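You operate a simulated robot arm through the tools that you are given. There is no shell and no other tool.

You run a simulated robot arm. Do the job below in one go: nothing can be reset, and whatever is moved stays where it is left.

## Task
Sponge the dust off the scuffed patch on the wall, then brush white paint over it.
Fine: the sponge is damp already; sponge and brush go back on the trestle.

Only the result counts: the job must be done as asked and must still hold three seconds after the hand-in. Knocking over, shifting, dropping, spilling or breaking anything else fails it.

## Robot
A 7-joint arm with a two-finger parallel gripper, fixed in place. Base frame: the origin is at the foot of the arm, x ahead of it, y to its left, z up. Readings come in mm, rad, newtons and seconds.
Its first joint turns from -2.897 to 2.897 rad. Payload 4.4 kg.
The TCP is the grasp point between the finger pads, 23 mm short of the fingertips. In the tool frame z runs along the fingers and y along their closing line. The gripper opens to 94 mm. The fingers are 38 mm wide and 10 mm thick; the gripper's body (54 by 96 mm) begins 39 mm behind the TCP.
Orientation is that of the tool frame in the base frame, as a unit quaternion [w, x, y, z]. With the fingers straight down and closing along the base's y, the tool's x points along the base's -x, its y along +y and its z along -z.

## Interface
- The arm moves only by the tool arm_command. Its argument "deltas" is a list of rows, each a list of 7 numbers: the shift along the tool's x, y, z in mm, then the turn, a rotation vector about the tool's x, y, z in rad, then the finger opening in mm, from 0 to 94. In form: [[dx, dy, dz, rx, ry, rz, hand], ...]. A call has 1 to 20 rows; each row shifts and turns the commanded pose from where the row before left it, along the tool's axes as they then stand. A row lasts 0.2 s, in which the tool goes at most 50 mm and 0.15 rad; a call with a longer step from one row to the next is refused whole, and so is a gripper value outside its range. A pose out of reach is approached as far as the arm can. The call stops where the force on the tool passes 90 N (or 10 N more than at its start, if that is more) or the arm is blocked; 0.2 s more then pass. The fingers move at their own pace (about 72 mm/s each) and stop on an object; they squeeze with about 44 N. The grip force told is the motor's: it shows also when the fingers shut on nothing. Time passes only in rows, and 0.2 s behind the last, so rows that do not move let the fingers close. It gives the time, the measured TCP pose, the force on the tool (base axes), the opening and the grip force at its end, in the units of the frame above (readings bear some noise), with the torque about the TCP (base axes, N m) and any sound that the robot's microphone picked up, and new pictures: "show" is both (left out), scene, wrist or none.
- Cameras (640 x 400 px; columns grow to the right, rows downward): "scene" is fixed at [215, 509.7, 1547.6]; the picture's right is [-0.03, -1.00, 0.00], its down [-0.56, 0.01, -0.83] and it looks along [0.83, -0.02, -0.56] (base axes); focal length 354 px, centre (320, 200). "wrist" rides on the gripper at [86, 16, -74] in the tool frame; the picture's right is [-0.18, 0.98, 0.00], its down [-0.58, -0.11, -0.81] and it looks along [-0.79, -0.15, 0.59] (tool axes); focal length 243 px, centre (320, 200). There is no depth. A picture from a camera that has moved, and an enlarged one, comes with that camera's place and axes in the base frame and with its lens. The place of the scene camera against the robot may be out by one fixed shift of up to 12 mm in any direction.
- inspect(camera, box): a new picture of the part [left, top, right, bottom] of that camera's present view, enlarged. No time passes.
- finish_job(): hands the job in; it is judged then, once.

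Nothing tells you positions but the pictures and the camera data. Unless the task says otherwise, let go and move clear before handing in.

The tools are called after ">>>" by a JSON object that holds its "api" and its "payload". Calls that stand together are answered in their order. arm_command: Moves the arm, as the interface text tells. Its arguments: {"type":"object","properties":{"deltas":{"type":"array","items":{"type":"array","items":{"type":"number"}}},"show":{"type":"string","enum":["both","scene","wrist","none"]}},"required":["deltas"]} The other tools are called the same way: inspect (camera, box) takes an enlarged picture of a part of a camera's view; finish_job () hands the job in.

At the start:

```text
time: 0.0
tcp_pos: [753.7, 222.5, 1324.8]
tool_rot: [0.0, -0.001, 1.0, 0.0]
wrist_force: [0.3, -0.2, -0.2]
ft_torque: [-0.05, 0.0, -0.03]
opening: 94.0
finger_force: 0.2
```

scene: 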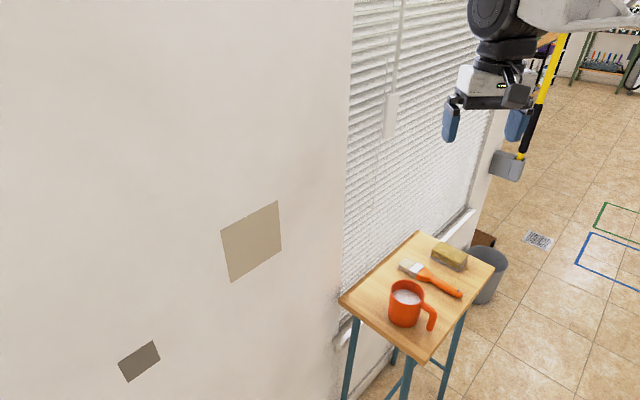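
wrist: 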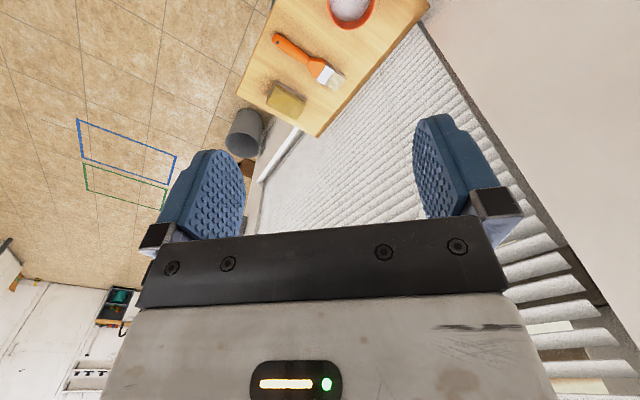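

The scene shows a wall with a beige patch and a small dark patch, and a trestle with a sponge, a brush and a mug of white paint. I'll look closer first, before moving anything.

>>> {"api": "inspect", "payload": {"camera": "scene", "box": [330, 220, 510, 340]}}

>>> {"api": "inspect", "payload": {"camera": "scene", "box": [80, 180, 360, 400]}}

>>> {"api": "inspect", "payload": {"camera": "wrist", "box": [220, 0, 440, 140]}}

```text
3.33 times, centred on (420, 280) of scene
camera zoom: at [215.0, 509.7, 1547.6], right [-0.03, -1.0, 0.0], down [-0.56, 0.01, -0.83], along [0.83, -0.02, -0.56], focal length 1182 px, centre (-13, -67)
```

zoom: 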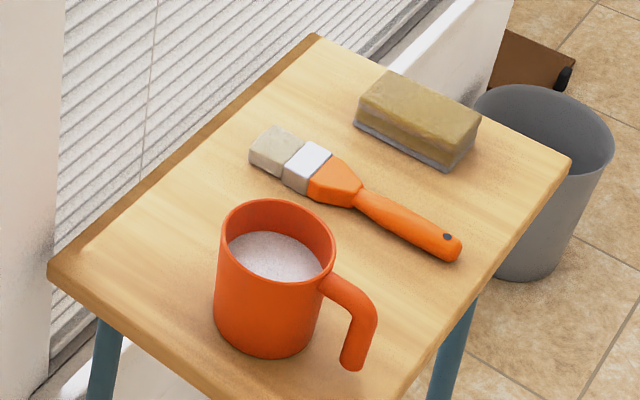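

```text
1.82 times, centred on (220, 290) of scene
camera zoom: at [215.0, 509.7, 1547.6], right [-0.03, -1.0, 0.0], down [-0.56, 0.01, -0.83], along [0.83, -0.02, -0.56], focal length 645 px, centre (502, 36)
```

zoom: 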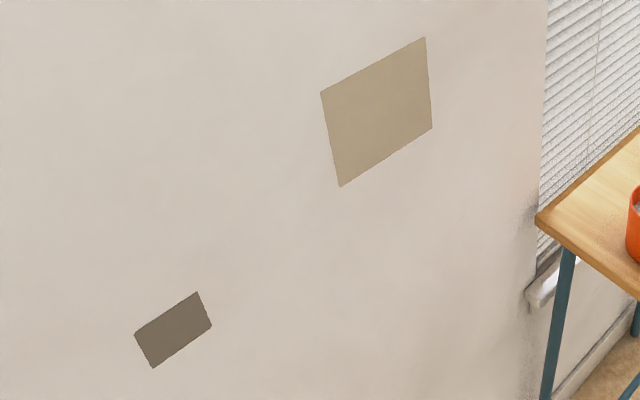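

```text
2.86 times, centred on (330, 70) of wrist
camera zoom: at [667.0, 239.3, 1398.5], right [0.18, 0.98, 0.0], down [0.58, -0.11, 0.81], along [0.79, -0.15, -0.59], focal length 693 px, centre (291, 571)
```

zoom: 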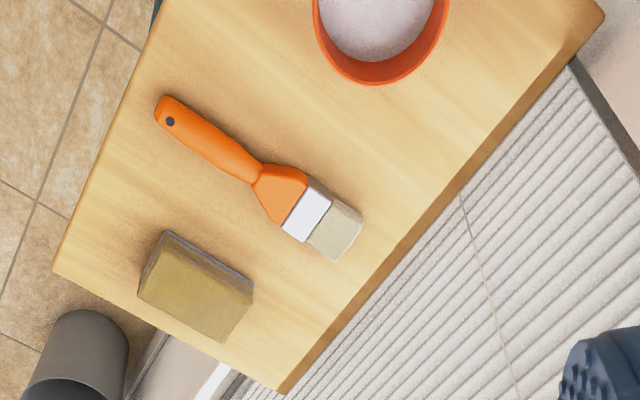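

The table, sponge, brush and mug are all in both camera views, so I can triangulate them. I'll zoom in further on each object and on the two wall patches.

>>> {"api": "inspect", "payload": {"camera": "wrist", "box": [250, 70, 330, 120]}}

>>> {"api": "inspect", "payload": {"camera": "scene", "box": [420, 230, 484, 270]}}

>>> {"api": "inspect", "payload": {"camera": "wrist", "box": [260, 20, 356, 80]}}

>>> {"api": "inspect", "payload": {"camera": "scene", "box": [380, 250, 476, 330]}}

>>> {"api": "inspect", "payload": {"camera": "scene", "box": [205, 190, 301, 290]}}

>>> {"api": "inspect", "payload": {"camera": "scene", "box": [100, 330, 180, 390]}}

```text
8.00 times, centred on (290, 95) of wrist
camera zoom: at [667.0, 239.3, 1398.5], right [0.18, 0.98, 0.0], down [0.58, -0.11, 0.81], along [0.79, -0.15, -0.59], focal length 1941 px, centre (560, 1040)
```

zoom: 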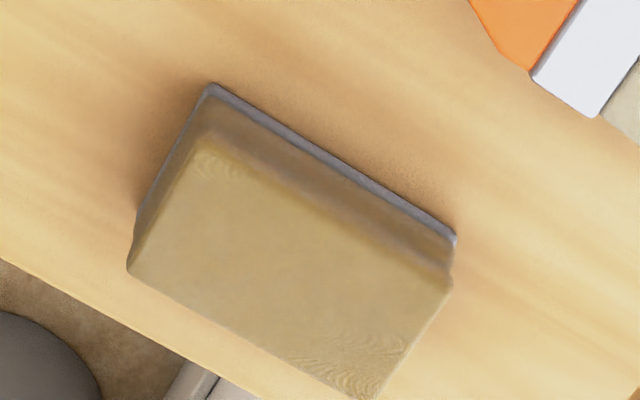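

```text
10.00 times, centred on (452, 250) of scene
camera zoom: at [215.0, 509.7, 1547.6], right [-0.03, -1.0, 0.0], down [-0.56, 0.01, -0.83], along [0.83, -0.02, -0.56], focal length 3546 px, centre (-1000, -300)
```

zoom: 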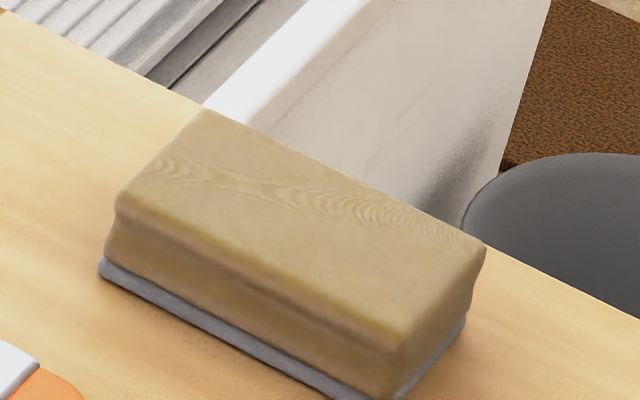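

```text
6.67 times, centred on (308, 50) of wrist
camera zoom: at [667.0, 239.3, 1398.5], right [0.18, 0.98, 0.0], down [0.58, -0.11, 0.81], along [0.79, -0.15, -0.59], focal length 1618 px, centre (400, 1200)
```

zoom: 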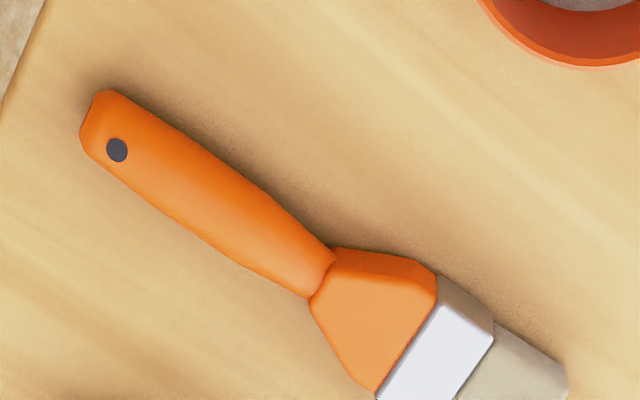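

```text
5.00 times, centred on (428, 290) of scene
camera zoom: at [215.0, 509.7, 1547.6], right [-0.03, -1.0, 0.0], down [-0.56, 0.01, -0.83], along [0.83, -0.02, -0.56], focal length 1773 px, centre (-220, -250)
```

zoom: 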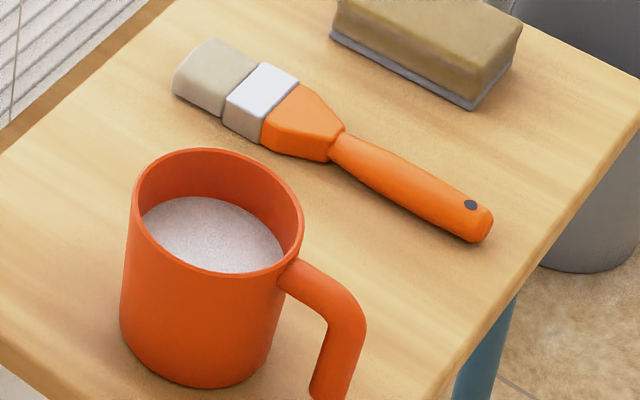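

```text
4.00 times, centred on (253, 240) of scene
camera zoom: at [215.0, 509.7, 1547.6], right [-0.03, -1.0, 0.0], down [-0.56, 0.01, -0.83], along [0.83, -0.02, -0.56], focal length 1418 px, centre (588, 40)
```

zoom: 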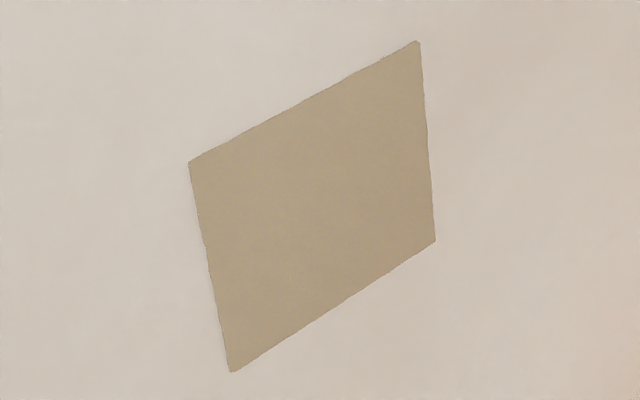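

```text
6.67 times, centred on (140, 360) of scene
camera zoom: at [215.0, 509.7, 1547.6], right [-0.03, -1.0, 0.0], down [-0.56, 0.01, -0.83], along [0.83, -0.02, -0.56], focal length 2364 px, centre (1520, -867)
```

zoom: 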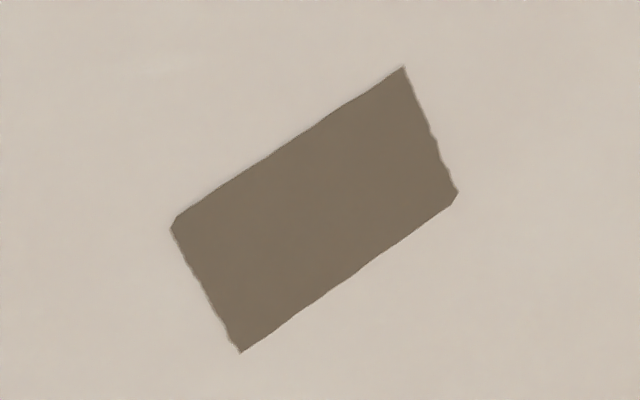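

Both patches look flat in colour. The tan one (about 120 mm square, centred near [705, 615, 1128]) is probably the dusty scuff, and the dark one is about 52 mm square. I'll yaw the tool 45° to match the wall (plane x+y≈1315) and take a wrist-camera look at both.

>>> {"api": "arm_command", "payload": {"deltas": [[0, 0, 0, 0, 0, -0.1309, 94], [0, 0, 0, 0, 0, -0.1309, 94], [0, 0, 0, 0, 0, -0.1309, 94], [0, 0, 0, 0, 0, -0.1309, 94], [0, 0, 0, 0, 0, -0.1309, 94], [0, 0, 0, 0, 0, -0.1309, 94], [1.5, 47, 9.4, 0, 0, 0, 94], [1.5, 47, 9.4, 0, 0, 0, 94], [1.5, 47, 9.4, 0, 0, 0, 94], [1.5, 47, 9.4, 0, 0, 0, 94], [1.5, 47, 9.4, 0, 0, 0, 94], [1.5, 47, 9.4, 0, 0, 0, 94], [1.5, 47, 9.4, 0, 0, 0, 94], [1.5, 47, 9.4, 0, 0, 0, 94]]}}

```text
time: 3.0
tcp_pos: [479.7, 482.6, 1247.7]
tool_rot: [0.0, -0.383, 0.924, 0.0]
wrist_force: [-0.2, 0.3, 0.4]
ft_torque: [-0.02, -0.04, 0.02]
opening: 94.0
finger_force: 0.0
camera wrist: at [406.2, 431.6, 1322.8], right [-0.56, 0.83, 0.0], down [0.49, 0.33, 0.81], along [0.67, 0.46, -0.59], focal length 243 px, centre (320, 200)
```

scene: 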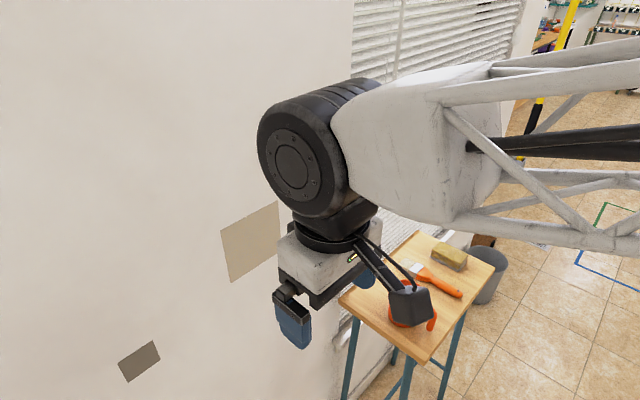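
wrist: 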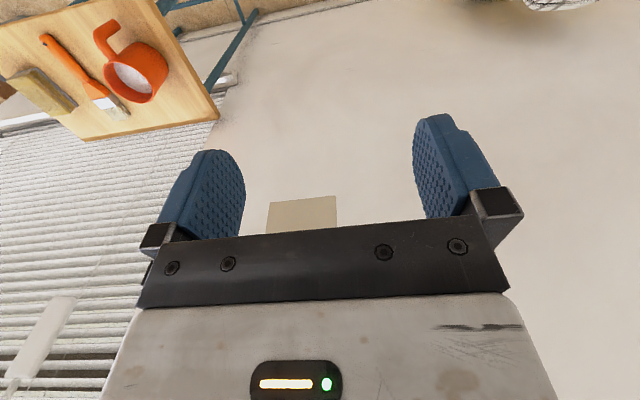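

The wrist view shows the tan patch between the fingers, and the dark one is hidden behind the right finger. I'll zoom in on the tan one, then shift so the dark one comes into view.

>>> {"api": "inspect", "payload": {"camera": "wrist", "box": [240, 170, 368, 250]}}

>>> {"api": "arm_command", "payload": {"deltas": [[0, 30, -40, 0, 0, 0, 94], [0, 40, -30, 0, 0, 0, 94], [0, 40, -30, 0, 0, 0, 94]], "show": "wrist"}}

```text
5.00 times, centred on (304, 210) of wrist
camera zoom: at [406.2, 431.6, 1322.8], right [-0.56, 0.83, 0.0], down [0.49, 0.33, 0.81], along [0.67, 0.46, -0.59], focal length 1213 px, centre (400, 150)
```

zoom: 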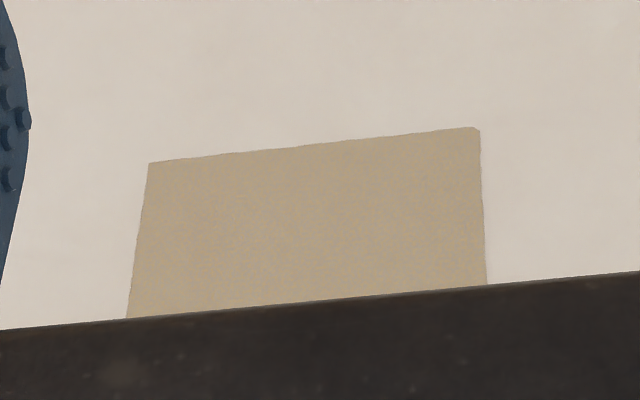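

```text
time: 3.8
tcp_pos: [400.8, 559.9, 1348.8]
tool_rot: [0.0, -0.381, 0.924, 0.001]
wrist_force: [0.2, 0.0, 0.6]
ft_torque: [0.01, -0.01, 0.01]
opening: 93.9
finger_force: 0.1
camera wrist: at [328.7, 509.7, 1421.9], right [-0.56, 0.83, 0.0], down [0.49, 0.33, 0.81], along [0.67, 0.45, -0.59], focal length 243 px, centre (320, 200)
```

wrist: 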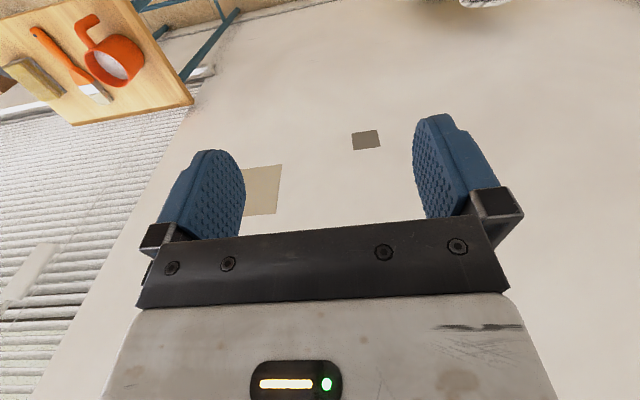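

>>> {"api": "inspect", "payload": {"camera": "wrist", "box": [240, 110, 400, 220]}}

>>> {"api": "inspect", "payload": {"camera": "wrist", "box": [345, 120, 393, 160]}}

>>> {"api": "inspect", "payload": {"camera": "wrist", "box": [0, 0, 210, 130]}}

```text
3.64 times, centred on (320, 165) of wrist
camera zoom: at [328.7, 509.7, 1421.9], right [-0.56, 0.83, 0.0], down [0.49, 0.33, 0.81], along [0.67, 0.45, -0.59], focal length 882 px, centre (320, 327)
```

zoom: 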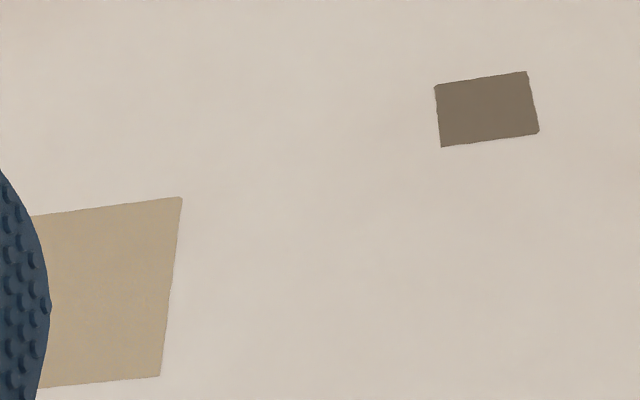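

```text
10.00 times, centred on (369, 140) of wrist
camera zoom: at [328.7, 509.7, 1421.9], right [-0.56, 0.83, 0.0], down [0.49, 0.33, 0.81], along [0.67, 0.45, -0.59], focal length 2426 px, centre (-170, 800)
```

zoom: 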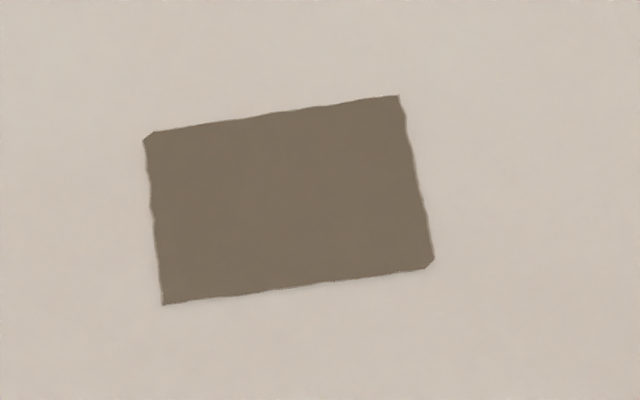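

```text
3.05 times, centred on (105, 65) of wrist
camera zoom: at [328.7, 509.7, 1421.9], right [-0.56, 0.83, 0.0], down [0.49, 0.33, 0.81], along [0.67, 0.45, -0.59], focal length 739 px, centre (975, 611)
```

zoom: 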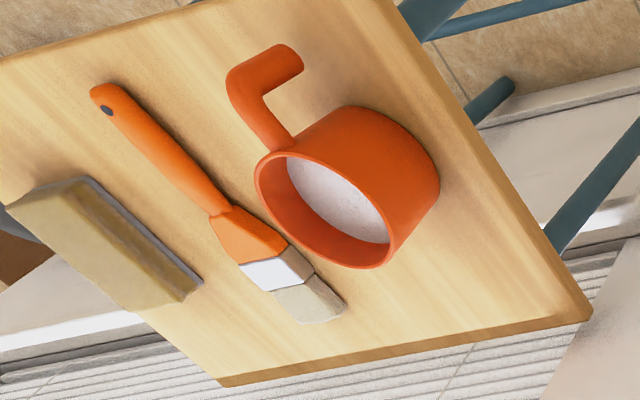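

The tan patch has a fine dust speckle and the dark one is a uniform stain, so I take the tan one as the dusty scuff and will leave the dark one alone. Next I move over the trestle to locate the sponge, brush and mug more exactly.

>>> {"api": "arm_command", "payload": {"deltas": [[0.56, -45.9, 14.2, 0, 0, 0, 94], [0.56, -45.9, 14.2, 0, 0, 0, 94], [0.56, -45.9, 14.2, 0, 0, 0, 94], [0.56, -45.9, 14.2, 0, 0, 0, 94], [0.56, -45.9, 14.2, 0, 0, 0, 94], [0.56, -45.9, 14.2, 0, 0, 0, 94], [0.56, -45.9, 14.2, 0, 0, 0, 94], [0.56, -45.9, 14.2, 0, 0, 0, 94], [0.56, -45.9, 14.2, 0, 0, 0, 94], [0.56, -45.9, 14.2, 0, 0, 0, 94], [0.56, -45.9, 14.2, 0, 0, 0, 94], [0.56, -45.9, 14.2, 0, 0, 0, 94], [0.56, -45.9, 14.2, 0, 0, 0, 94], [0.56, -45.9, 14.2, 0, 0, 0, 94]]}}

```text
time: 6.8
tcp_pos: [849.7, 98.4, 1151.6]
tool_rot: [0.001, -0.383, 0.924, -0.001]
wrist_force: [0.3, 0.5, 0.1]
ft_torque: [-0.01, 0.04, -0.01]
opening: 94.1
finger_force: 0.0
camera wrist: at [777.1, 48.6, 1225.5], right [-0.57, 0.82, 0.0], down [0.49, 0.33, 0.81], along [0.67, 0.46, -0.59], focal length 243 px, centre (320, 200)
```

scene: 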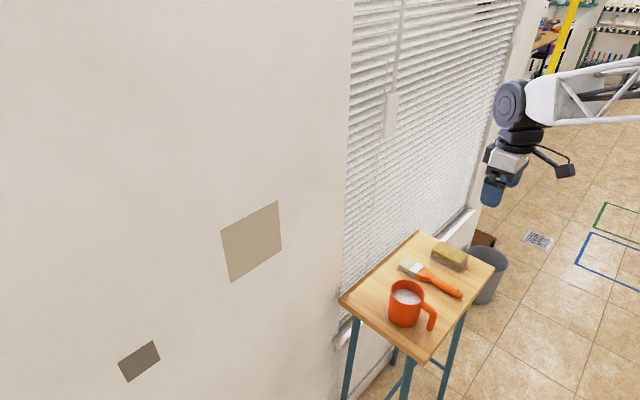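
wrist: 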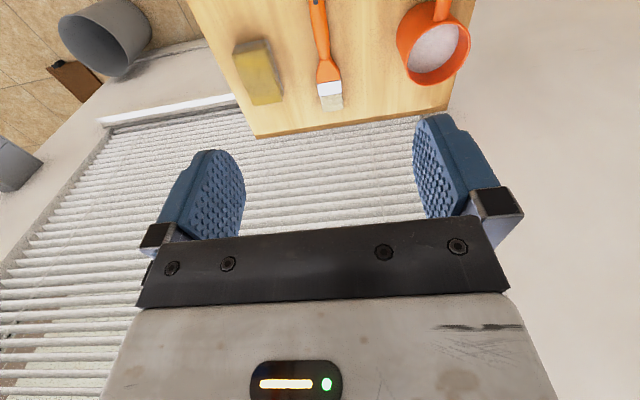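

>>> {"api": "inspect", "payload": {"camera": "wrist", "box": [210, 20, 306, 80]}}

>>> {"api": "inspect", "payload": {"camera": "wrist", "box": [215, 30, 295, 110]}}

>>> {"api": "inspect", "payload": {"camera": "wrist", "box": [270, 0, 430, 120]}}

>>> {"api": "inspect", "payload": {"camera": "wrist", "box": [380, 0, 500, 100]}}

```text
6.67 times, centred on (258, 50) of wrist
camera zoom: at [777.1, 48.6, 1225.5], right [-0.57, 0.82, 0.0], down [0.49, 0.33, 0.81], along [0.67, 0.46, -0.59], focal length 1618 px, centre (733, 1200)
```

zoom: 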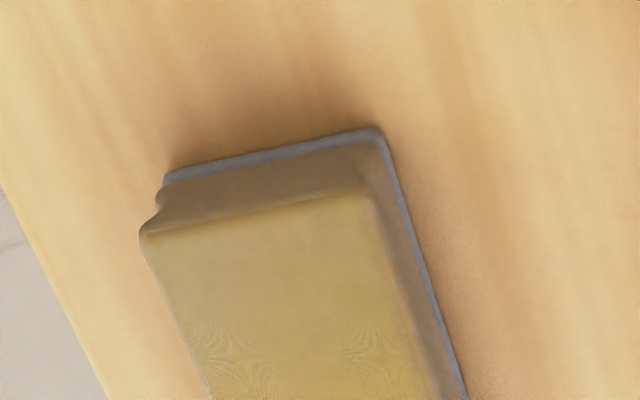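

```text
5.00 times, centred on (255, 70) of wrist
camera zoom: at [777.1, 48.6, 1225.5], right [-0.57, 0.82, 0.0], down [0.49, 0.33, 0.81], along [0.67, 0.46, -0.59], focal length 1213 px, centre (645, 850)
```

zoom: 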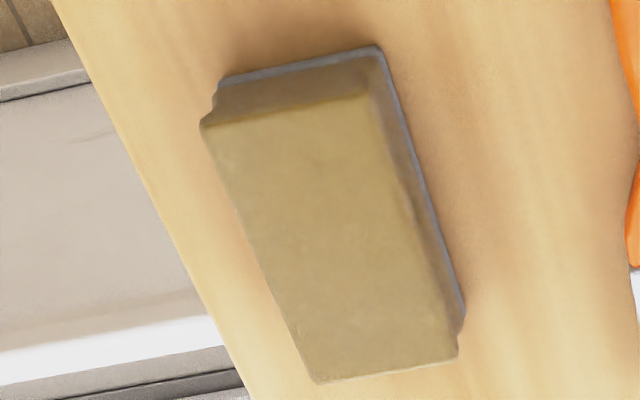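

```text
3.33 times, centred on (350, 60) of wrist
camera zoom: at [777.1, 48.6, 1225.5], right [-0.57, 0.82, 0.0], down [0.49, 0.33, 0.81], along [0.67, 0.46, -0.59], focal length 809 px, centre (220, 667)
```

zoom: 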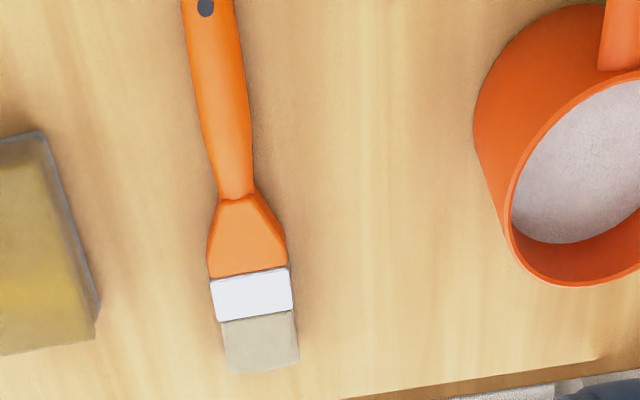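

```text
4.00 times, centred on (440, 50) of wrist
camera zoom: at [777.1, 48.6, 1225.5], right [-0.57, 0.82, 0.0], down [0.49, 0.33, 0.81], along [0.67, 0.46, -0.59], focal length 970 px, centre (-160, 800)
```

zoom: 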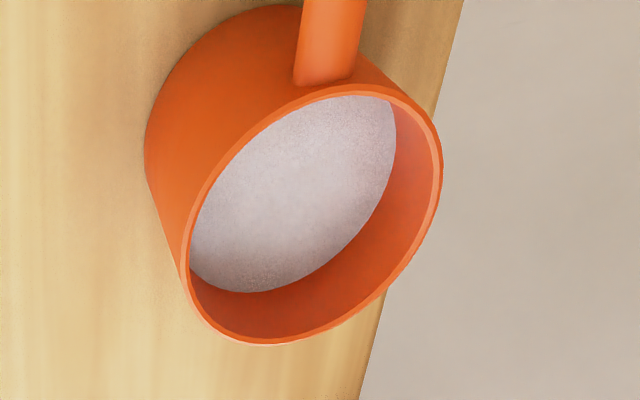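

I now have estimates for the objects on the trestle:
- **Sponge:** about 95×55×33 mm, centre [1022, 83], long axis at 45°.
- **Brush:** axis along x−y≈766.
- **Mug:** near [812, 267].

Next I approach a point well above the sponge, to check the arm can reach it.

>>> {"api": "arm_command", "payload": {"deltas": [[-18.25, -22.1, 36.9, 0, 0, 0, 94], [-18.25, -22.1, 36.9, 0, 0, 0, 94], [-18.25, -22.1, 36.9, 0, 0, 0, 94], [-18.25, -22.1, 36.9, 0, 0, 0, 94], [-18.25, -22.1, 36.9, 0, 0, 0, 94], [-18.25, -22.1, 36.9, 0, 0, 0, 94]]}}

```text
time: 8.2
tcp_pos: [1020.2, 81.1, 929.5]
tool_rot: [0.0, -0.383, 0.924, 0.0]
wrist_force: [-0.1, 0.3, 0.7]
ft_torque: [0.01, 0.03, 0.0]
opening: 94.1
finger_force: 0.0
camera wrist: at [948.1, 31.2, 1004.1], right [-0.57, 0.82, 0.0], down [0.49, 0.33, 0.81], along [0.67, 0.46, -0.59], focal length 243 px, centre (320, 200)
```

scene: 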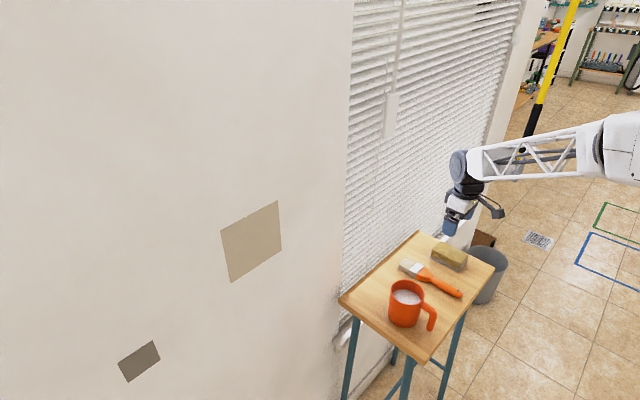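
wrist: 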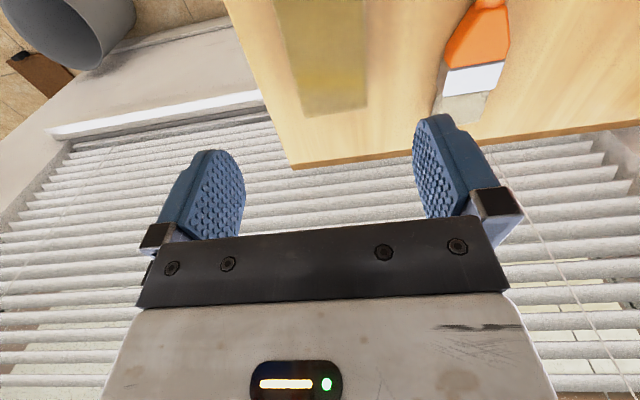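

>>> {"api": "inspect", "payload": {"camera": "wrist", "box": [260, 0, 388, 120]}}

>>> {"api": "inspect", "payload": {"camera": "scene", "box": [420, 150, 516, 270]}}

```text
3.33 times, centred on (324, 60) of wrist
camera zoom: at [948.1, 31.2, 1004.1], right [-0.57, 0.82, 0.0], down [0.49, 0.33, 0.81], along [0.67, 0.46, -0.59], focal length 809 px, centre (307, 667)
```

zoom: 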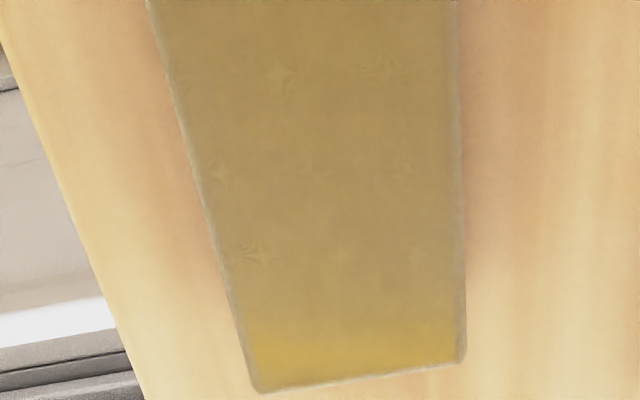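

```text
3.33 times, centred on (468, 210) of scene
camera zoom: at [215.0, 509.7, 1547.6], right [-0.03, -1.0, 0.0], down [-0.56, 0.01, -0.83], along [0.83, -0.02, -0.56], focal length 1182 px, centre (-173, 167)
```

zoom: 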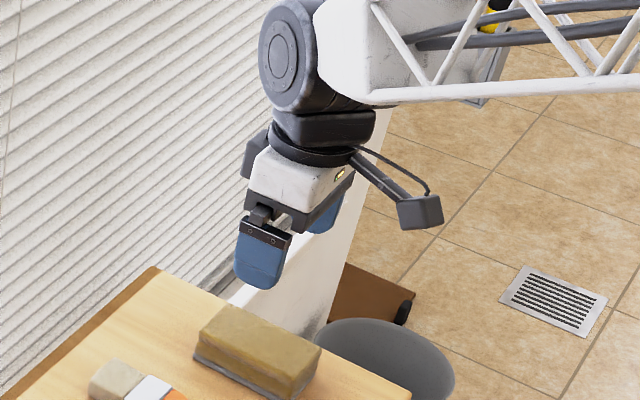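

The arm can reach the sponge, whose centre is about 6 mm to the tool's +y side. I'll recentre and go partway down with the fingers straddling it.

>>> {"api": "arm_command", "payload": {"deltas": [[-3.5, 6, 10, 0, 0, 0, 94], [0, 0, 20, 0, 0, 0, 94], [0, 0, 20, 0, 0, 0, 94], [0, 0, 20, 0, 0, 0, 94], [0, 0, 20, 0, 0, 0, 94]]}}

```text
time: 9.4
tcp_pos: [1019.0, 88.9, 839.4]
tool_rot: [0.001, -0.383, 0.924, 0.0]
wrist_force: [0.4, -0.5, 0.3]
ft_torque: [-0.02, 0.03, -0.01]
opening: 93.7
finger_force: 0.1
camera wrist: at [946.5, 38.6, 913.2], right [-0.56, 0.83, 0.0], down [0.49, 0.33, 0.81], along [0.67, 0.46, -0.59], focal length 243 px, centre (320, 200)
```

scene: 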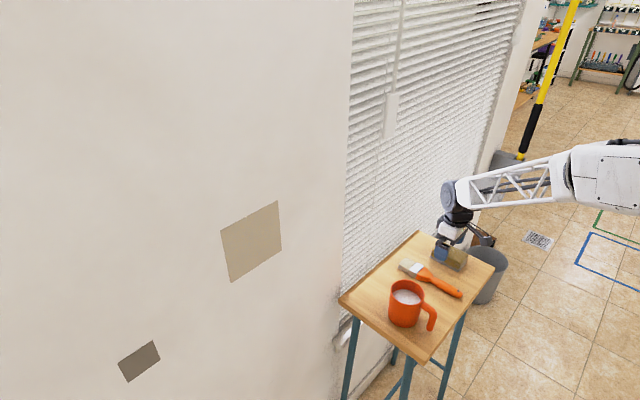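
wrist: 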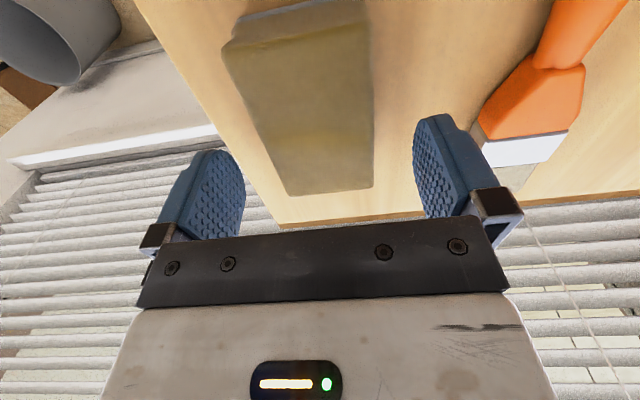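

>>> {"api": "inspect", "payload": {"camera": "wrist", "box": [170, 0, 490, 200]}}

>>> {"api": "inspect", "payload": {"camera": "scene", "box": [412, 210, 508, 280]}}

```text
2.00 times, centred on (330, 100) of wrist
camera zoom: at [946.5, 38.6, 913.2], right [-0.56, 0.83, 0.0], down [0.49, 0.33, 0.81], along [0.67, 0.46, -0.59], focal length 485 px, centre (300, 400)
```

zoom: 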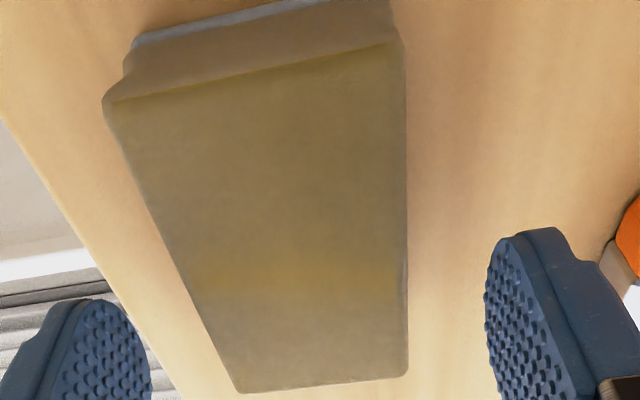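

```text
5.71 times, centred on (460, 245) of scene
camera zoom: at [215.0, 509.7, 1547.6], right [-0.03, -1.0, 0.0], down [-0.56, 0.01, -0.83], along [0.83, -0.02, -0.56], focal length 2026 px, centre (-480, -57)
```

zoom: 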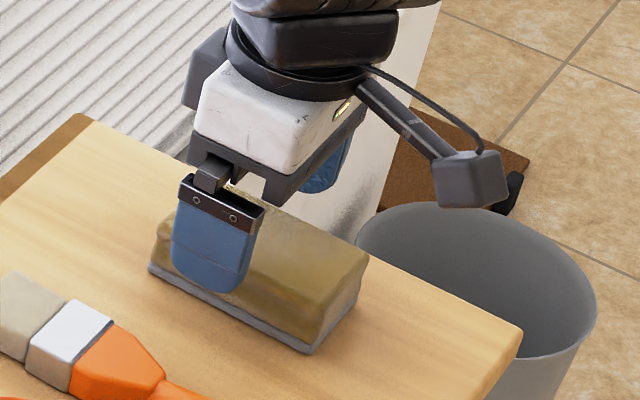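

Working through several views puts the tabletop at z≈780 and the sponge top at about 813, with the sponge centre 5 mm back along tool +x. I'll shift back and lower until the fingertips are about 12 mm above the table.

>>> {"api": "arm_command", "payload": {"deltas": [[5, -0.5, 0, 0, 0, 0, 94], [0, 0, 8, 0, 0, 0, 94], [0, 0, 8, 0, 0, 0, 94], [0, 0, 4, 0, 0, 0, 94]]}}

```text
time: 10.4
tcp_pos: [1016.5, 84.2, 818.9]
tool_rot: [0.0, -0.382, 0.924, 0.0]
wrist_force: [-0.4, 0.0, 0.2]
ft_torque: [-0.03, -0.02, 0.0]
opening: 93.7
finger_force: 0.1
camera wrist: at [943.5, 34.5, 893.0], right [-0.56, 0.83, 0.0], down [0.49, 0.33, 0.81], along [0.67, 0.46, -0.59], focal length 243 px, centre (320, 200)
```

scene: 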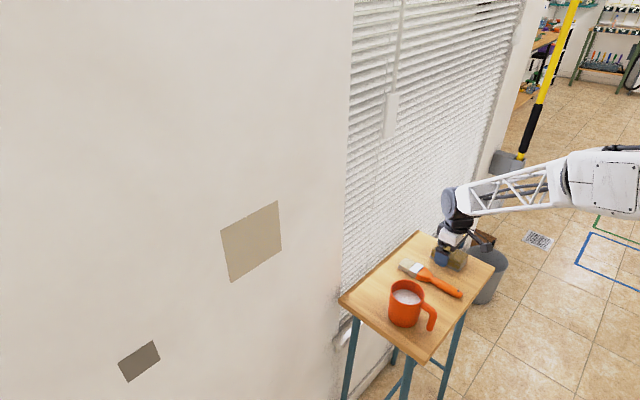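
wrist: 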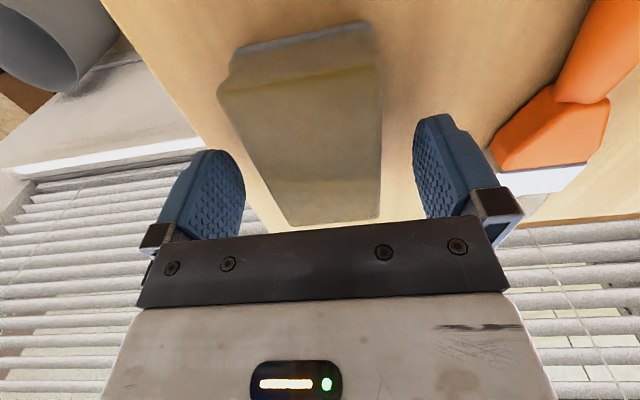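

>>> {"api": "inspect", "payload": {"camera": "scene", "box": [418, 215, 498, 280]}}

>>> {"api": "inspect", "payload": {"camera": "wrist", "box": [150, 20, 470, 240]}}

```text
6.15 times, centred on (458, 248) of scene
camera zoom: at [215.0, 509.7, 1547.6], right [-0.03, -1.0, 0.0], down [-0.56, 0.01, -0.83], along [0.83, -0.02, -0.56], focal length 2182 px, centre (-529, -92)
```

zoom: 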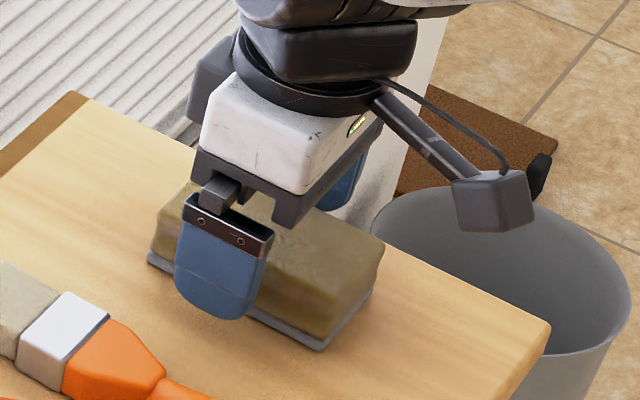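

```text
1.82 times, centred on (310, 130) of wrist
camera zoom: at [943.5, 34.5, 893.0], right [-0.56, 0.83, 0.0], down [0.49, 0.33, 0.81], along [0.67, 0.46, -0.59], focal length 441 px, centre (338, 327)
```

zoom: 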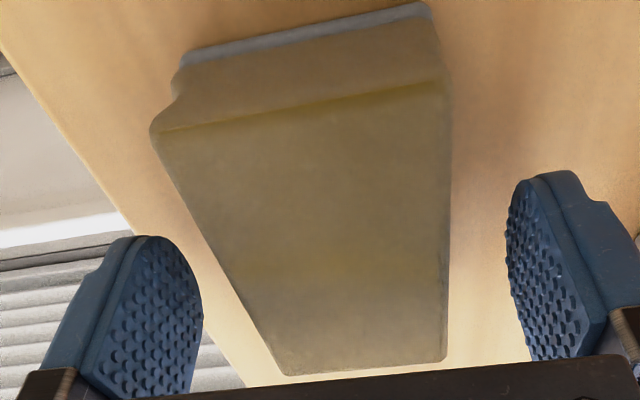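

The sponge is centred between the fingers, so I'll lower 2 mm more and close on it.

>>> {"api": "arm_command", "payload": {"deltas": [[0, 0, 2, 0, 0, 0, 94], [0, 0, 0, 0, 0, 0, 70], [0, 0, 0, 0, 0, 0, 50], [0, 0, 0, 0, 0, 0, 30], [0, 0, 0, 0, 0, 0, 30], [0, 0, 0, 0, 0, 0, 30]]}}

```text
time: 11.8
tcp_pos: [1015.3, 84.7, 816.1]
tool_rot: [0.0, -0.382, 0.924, -0.001]
wrist_force: [-0.1, 0.2, 0.6]
ft_torque: [-0.01, 0.01, 0.03]
opening: 56.9
finger_force: 44.0
camera wrist: at [943.3, 34.5, 891.2], right [-0.56, 0.83, 0.0], down [0.49, 0.33, 0.81], along [0.67, 0.46, -0.59], focal length 243 px, centre (320, 200)
```

scene: 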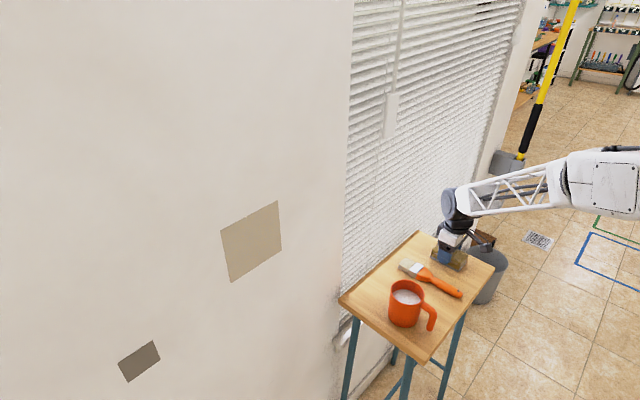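
wrist: 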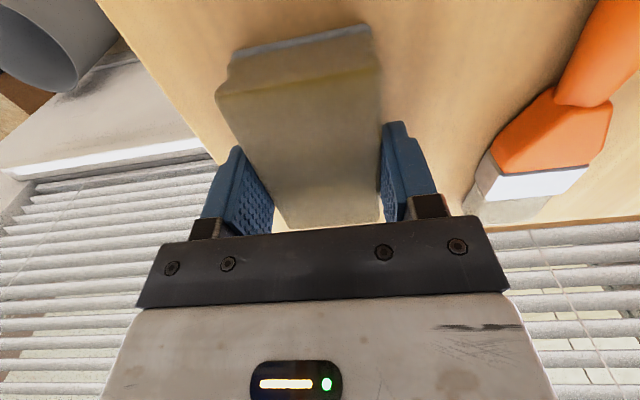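

The grip is firm (57 mm opening, 44 N). I'll lift slowly, then carry the sponge up and away from the trestle.

>>> {"api": "arm_command", "payload": {"deltas": [[0, 0, -5, 0, 0, 0, 30], [0, 0, -15, 0, 0, 0, 30], [0, 0, -30, 0, 0, 0, 30], [0, 0, -50, 0, 0, 0, 30], [8.84, 36.2, -29.25, 0, 0, 0, 30], [8.84, 36.2, -29.25, 0, 0, 0, 30], [8.84, 36.2, -29.25, 0, 0, 0, 30], [8.84, 36.2, -29.25, 0, 0, 0, 30], [8.84, 36.2, -29.25, 0, 0, 0, 30], [8.84, 36.2, -29.25, 0, 0, 0, 30], [8.84, 36.2, -29.25, 0, 0, 0, 30], [8.84, 36.2, -29.25, 0, 0, 0, 30]]}}

```text
time: 14.4
tcp_pos: [760.8, 240.6, 1149.2]
tool_rot: [0.0, -0.383, 0.924, 0.0]
wrist_force: [-0.8, 0.2, -0.6]
ft_torque: [0.0, 0.02, 0.02]
opening: 57.0
finger_force: 44.0
camera wrist: at [689.1, 189.6, 1224.2], right [-0.56, 0.83, 0.0], down [0.49, 0.33, 0.81], along [0.67, 0.45, -0.59], focal length 243 px, centre (320, 200)
```

scene: 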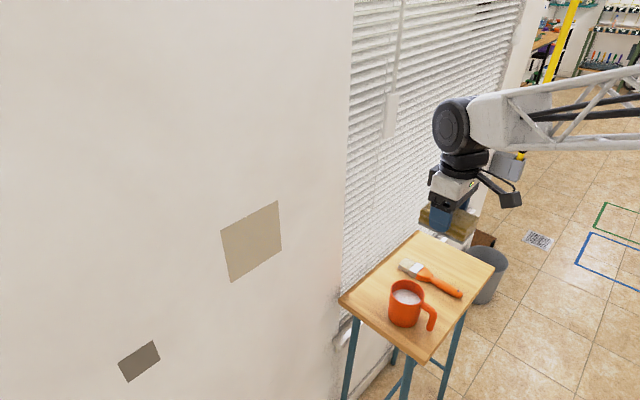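
wrist: 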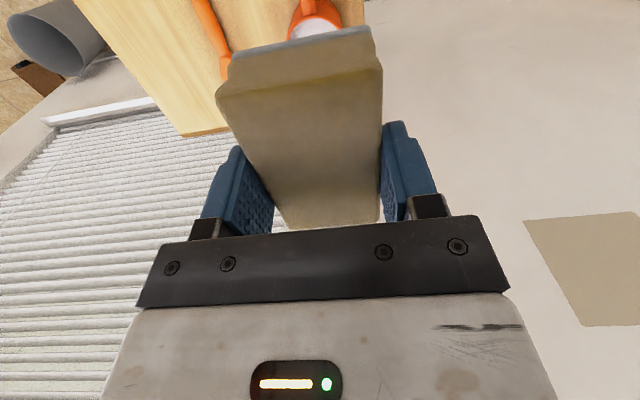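

The sponge is secure in the hand. Now I pitch the tool up so its fingers point at the wall.

>>> {"api": "arm_command", "payload": {"deltas": [[0, 0, 0, 0, -0.1309, 0, 30], [0, 0, 0, 0, -0.1309, 0, 30], [0, 0, 0, 0, -0.1309, 0, 30], [0, 0, 0, 0, -0.1309, 0, 30], [0, 0, 0, 0, -0.1309, 0, 30], [0, 0, 0, 0, -0.1309, 0, 30], [0, 0, 0, 0, -0.1309, 0, 30], [0, 0, 0, 0, -0.1309, 0, 30], [0, 0, 0, 0, -0.1309, 0, 30], [0, 0, 0, 0, -0.1309, 0, 30], [0, 0, 0, 0, -0.1309, 0, 30], [0, 0, 0, 0, -0.1309, 0, 30]]}}

```text
time: 17.0
tcp_pos: [761.3, 239.5, 1150.3]
tool_rot: [0.654, -0.27, 0.653, 0.27]
wrist_force: [0.4, -0.1, 0.4]
ft_torque: [0.01, 0.02, -0.01]
opening: 56.7
finger_force: 43.3
camera wrist: at [697.1, 197.7, 1063.8], right [-0.69, 0.7, 0.18], down [-0.49, -0.65, 0.58], along [0.52, 0.31, 0.79], focal length 243 px, centre (320, 200)
```

scene: 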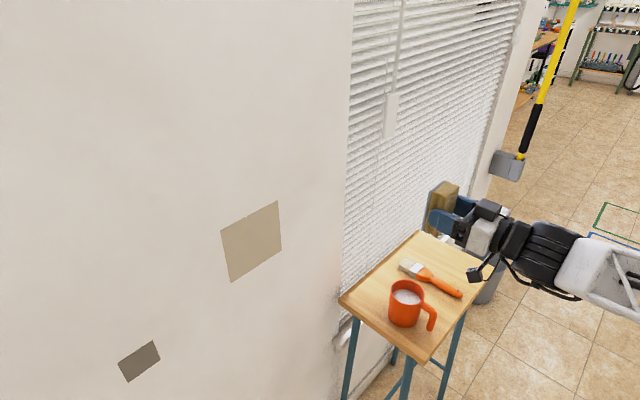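
wrist: 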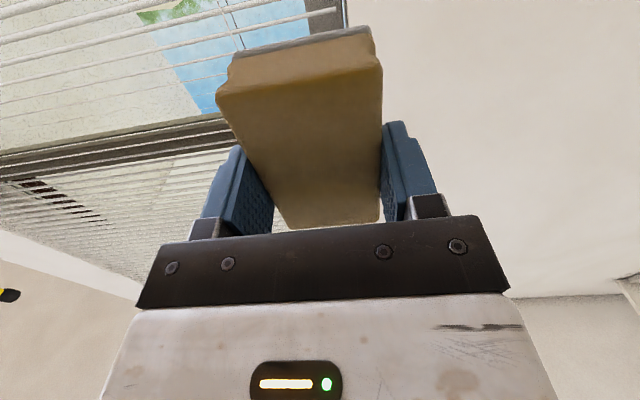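

The tool now points straight at the wall. I'll move to about 50 mm short of the patch and check the alignment before touching.

>>> {"api": "arm_command", "payload": {"deltas": [[2.86, 42.3, 19.6, 0, 0, 0, 30], [2.86, 42.3, 19.6, 0, 0, 0, 30], [2.86, 42.3, 19.6, 0, 0, 0, 30], [2.86, 42.3, 19.6, 0, 0, 0, 30], [2.86, 42.3, 19.6, 0, 0, 0, 30], [2.86, 42.3, 19.6, 0, 0, 0, 30], [2.86, 42.3, 19.6, 0, 0, 0, 30]]}}

>>> {"api": "inspect", "payload": {"camera": "scene", "box": [190, 170, 350, 300]}}

```text
time: 18.6
tcp_pos: [654.5, 542.0, 1134.0]
tool_rot: [0.651, -0.274, 0.653, 0.273]
wrist_force: [0.3, 0.4, 0.7]
ft_torque: [-0.01, 0.02, -0.01]
opening: 56.7
finger_force: 43.9
out of reach, approached as far as the arm can: row 7
camera wrist: at [590.2, 497.6, 1046.4], right [-0.7, 0.69, 0.18], down [-0.49, -0.65, 0.58], along [0.52, 0.32, 0.79], focal length 243 px, centre (320, 200)
```

scene: 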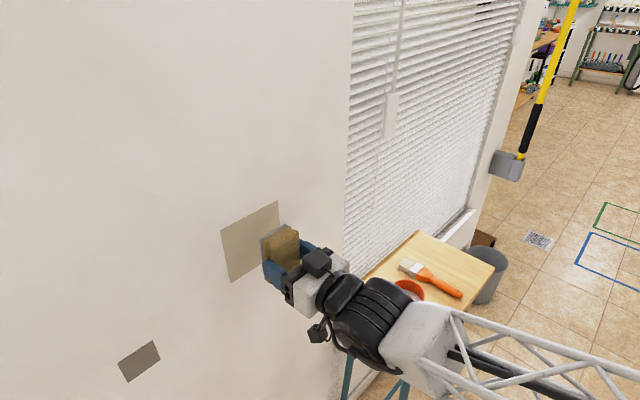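
wrist: 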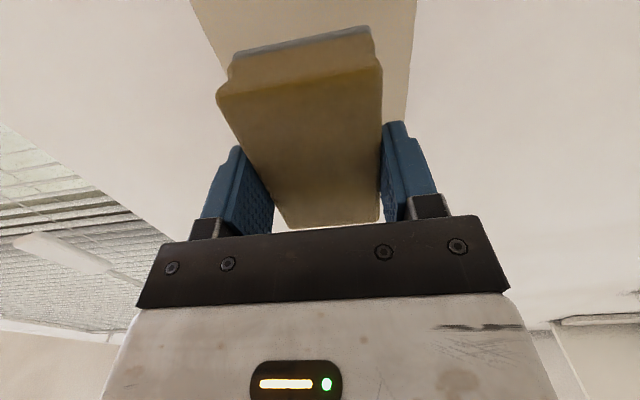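

```text
3.08 times, centred on (270, 235) of scene
camera zoom: at [215.0, 509.7, 1547.6], right [-0.03, -1.0, 0.0], down [-0.56, 0.01, -0.83], along [0.83, -0.02, -0.56], focal length 1091 px, centre (474, 92)
```

zoom: 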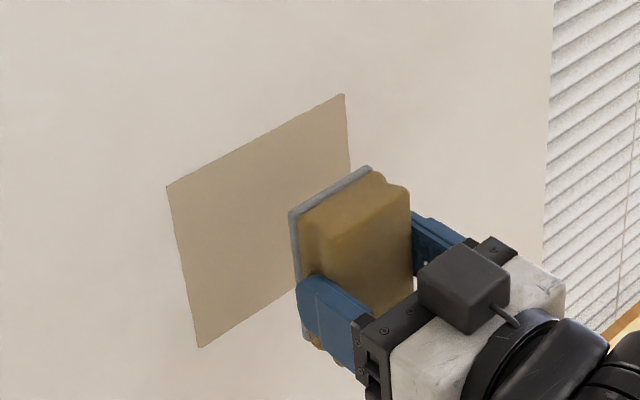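

The arm stopped about 8 mm short on the last row with an out-of-reach note. I'll test which direction limits it, starting with a small move toward the wall.

>>> {"api": "arm_command", "payload": {"deltas": [[0, 0, 10, 0, 0, 0, 30], [0, 0, 0, 0, 0, 0, 30]], "show": "none"}}

```text
time: 19.2
tcp_pos: [663.3, 547.3, 1133.9]
tool_rot: [0.651, -0.274, 0.652, 0.274]
wrist_force: [0.0, -0.1, -0.4]
ft_torque: [0.0, 0.01, 0.02]
opening: 56.7
finger_force: 44.2
```

>>> {"api": "arm_command", "payload": {"deltas": [[0, 8, 0, 0, 0, 0, 30], [0, 0, 0, 0, 0, 0, 30]], "show": "none"}}

```text
time: 19.8
tcp_pos: [659.9, 547.3, 1135.5]
tool_rot: [0.651, -0.274, 0.653, 0.273]
wrist_force: [0.1, -0.6, 0.6]
ft_torque: [0.01, -0.01, 0.0]
opening: 56.9
finger_force: 44.0
out of reach, approached as far as the arm can: row 1
```

Sideways (+s) motion is what's limited, probably by a joint limit tied to the tool's roll. I'll roll the tool a little about its axis and see if that frees it.

>>> {"api": "arm_command", "payload": {"deltas": [[0, 0, 0, 0, 0, 0.1, 30], [0, 0, 0, 0, 0, 0.1, 30], [0, 0, 0, 0, 0, 0.1, 30], [0, 0, 0, 0, 0, 0, 30]], "show": "none"}}

>>> {"api": "arm_command", "payload": {"deltas": [[2.36, 7.64, 0, 0, 0, 0, 30], [0, 0, 0, 0, 0, 0, 30]], "show": "none"}}

```text
time: 20.8
tcp_pos: [661.5, 546.5, 1134.2]
tool_rot: [0.603, -0.174, 0.686, 0.367]
wrist_force: [0.5, -0.4, -0.7]
ft_torque: [0.03, 0.05, 0.0]
opening: 56.7
finger_force: 43.9
```

```text
time: 21.4
tcp_pos: [660.0, 547.3, 1137.1]
tool_rot: [0.602, -0.174, 0.686, 0.368]
wrist_force: [0.2, 0.0, 0.5]
ft_torque: [-0.02, -0.05, -0.02]
opening: 56.8
finger_force: 43.3
out of reach, approached as far as the arm can: row 1
```

Rolling makes no difference, so the limit lies deeper in the arm's configuration; I pitched up while the arm pointed far to the right. I'll back off, retrace, return to tool-down, and then pitch up on the left, where the arm lines up with the wall normal.

>>> {"api": "arm_command", "payload": {"deltas": [[0, 0, -45, 0, 0, -0.1, 30], [0, 0, -45, 0, 0, -0.1, 30], [0, 0, -10, 0, 0, -0.1, 30], [0, -48, -7.5, 0, 0, 0, 30], [0, -48, -7.5, 0, 0, 0, 30], [0, -48, -7.5, 0, 0, 0, 30], [0, -48, -7.5, 0, 0, 0, 30], [0, -48, -7.5, 0, 0, 0, 30], [0, -48, -7.5, 0, 0, 0, 30]], "show": "scene"}}

```text
time: 23.4
tcp_pos: [763.0, 243.2, 1137.1]
tool_rot: [0.653, -0.271, 0.654, 0.27]
wrist_force: [0.1, -1.1, -0.8]
ft_torque: [0.01, 0.01, 0.02]
opening: 56.7
finger_force: 44.2
```

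scene: 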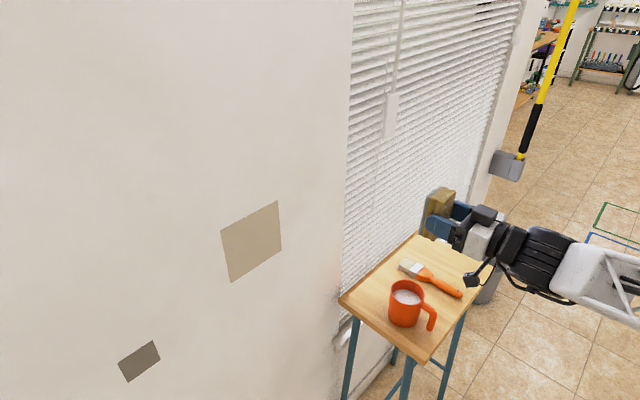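

>>> {"api": "arm_command", "payload": {"deltas": [[0, 0, 0, 0, 0.1309, 0, 30], [0, 0, 0, 0, 0.1309, 0, 30], [0, 0, 0, 0, 0.1309, 0, 30], [0, 0, 0, 0, 0.1309, 0, 30], [0, 0, 0, 0, 0.1309, 0, 30], [0, 0, 0, 0, 0.1309, 0, 30], [0, 0, 0, 0, 0.1309, 0, 30], [0, 0, 0, 0, 0.1309, 0, 30], [0, 0, 0, 0, 0.1309, 0, 30], [0, 0, 0, 0, 0.1309, 0, 30], [0, 0, 0, 0, 0.1309, 0, 30], [0, 0, 0, 0, 0.1309, 0, 30], [-7.5, 42.4, -13.3, 0, 0, 0, 30], [-7.5, 42.4, -13.3, 0, 0, 0, 30], [-7.5, 42.4, -13.3, 0, 0, 0, 30], [-7.5, 42.4, -13.3, 0, 0, 0, 30], [-7.5, 42.4, -13.3, 0, 0, 0, 30], [-7.5, 42.4, -13.3, 0, 0, 0, 30], [-7.5, 42.4, -13.3, 0, 0, 0, 30]], "show": "scene"}}

```text
time: 27.4
tcp_pos: [587.8, 487.7, 1228.6]
tool_rot: [0.0, -0.383, 0.924, -0.001]
wrist_force: [-0.5, -1.0, 0.1]
ft_torque: [-0.01, -0.02, 0.01]
opening: 56.6
finger_force: 44.2
```

scene: 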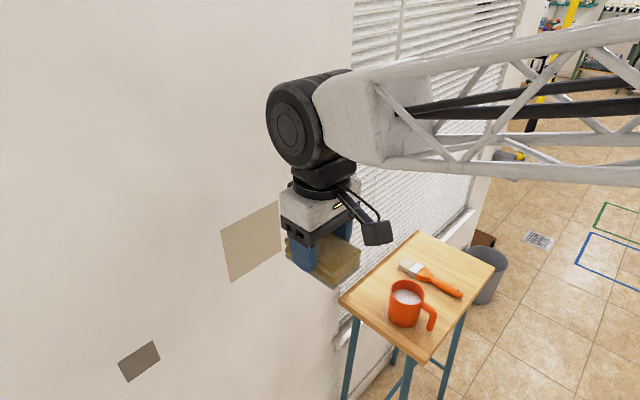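

>>> {"api": "arm_command", "payload": {"deltas": [[0, 0, 0, 0, -0.1309, 0, 30], [0, 0, 0, 0, -0.1309, 0, 30], [0, 0, 0, 0, -0.1309, 0, 30], [0, 0, 0, 0, -0.1309, 0, 30], [0, 0, 0, 0, -0.1309, 0, 30], [0, 0, 0, 0, -0.1309, 0, 30], [0, 0, 0, 0, -0.1309, 0, 30], [0, 0, 0, 0, -0.1309, 0, 30], [0, 0, 0, 0, -0.1309, 0, 30], [0, 0, 0, 0, -0.1309, 0, 30], [0, 0, 0, 0, -0.1309, 0, 30], [0, 0, 0, 0, -0.1309, 0, 30]], "show": "scene"}}

```text
time: 30.0
tcp_pos: [583.5, 493.4, 1229.2]
tool_rot: [0.589, -0.307, 0.7, 0.261]
wrist_force: [-0.5, 0.4, 0.6]
ft_torque: [-0.02, 0.03, 0.01]
opening: 56.7
finger_force: 43.8
out of reach, approached as far as the arm can: row 11, 12
```

scene: 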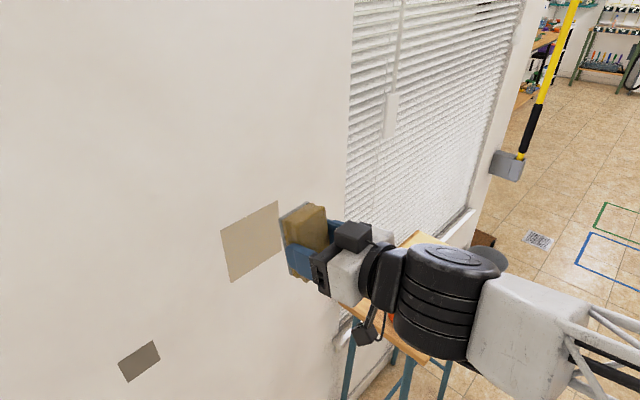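

Pitching up here stops at about −10° elevation, so the wrist can't comfortably hold a level tool at this spot. I'll return to tool-down and test how far the wrist can roll, since both the sponge and the brush dip depend on it.

>>> {"api": "arm_command", "payload": {"deltas": [[0, 0, 0, 0, 0.1274, 0, 30], [0, 0, 0, 0, 0.1274, 0, 30], [0, 0, 0, 0, 0.1274, 0, 30], [0, 0, 0, 0, 0.1274, 0, 30], [0, 0, 0, 0, 0.1274, 0, 30], [0, 0, 0, 0, 0.1274, 0, 30], [0, 0, 0, 0, 0.1274, 0, 30], [0, 0, 0, 0, 0.1274, 0, 30], [0, 0, 0, 0, 0.1274, 0, 30], [0, 0, 0, 0, 0.1274, 0, 30], [0, 0, 0, 0, 0.1274, 0, 30], [0, 0, 0, 0, 0, 0.045, 30], [0, 0, 0, 0, 0, 0.15, 30], [0, 0, 0, 0, 0, 0.15, 30], [0, 0, 0, 0, 0, 0.15, 30], [0, 0, 0, 0, 0, 0.15, 30], [0, 0, 0, 0, 0, 0.15, 30], [0, 0, 0, 0, 0, 0.15, 30], [0, 0, 0, 0, 0, 0.15, 30]], "show": "scene"}}

```text
time: 34.0
tcp_pos: [582.8, 493.8, 1227.9]
tool_rot: [-0.005, 0.134, 0.991, 0.002]
wrist_force: [-0.1, 0.0, -0.5]
ft_torque: [-0.01, 0.03, 0.01]
opening: 56.3
finger_force: 44.3
```

scene: 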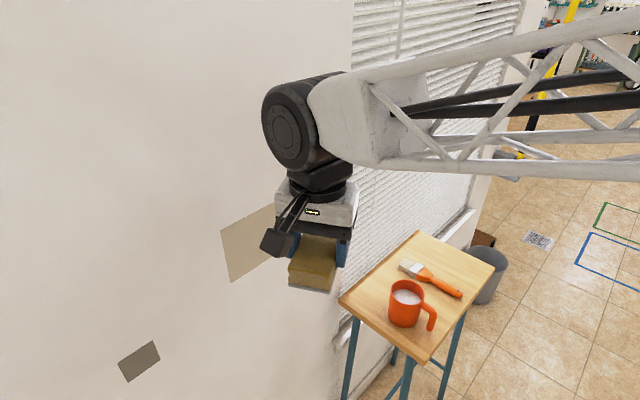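

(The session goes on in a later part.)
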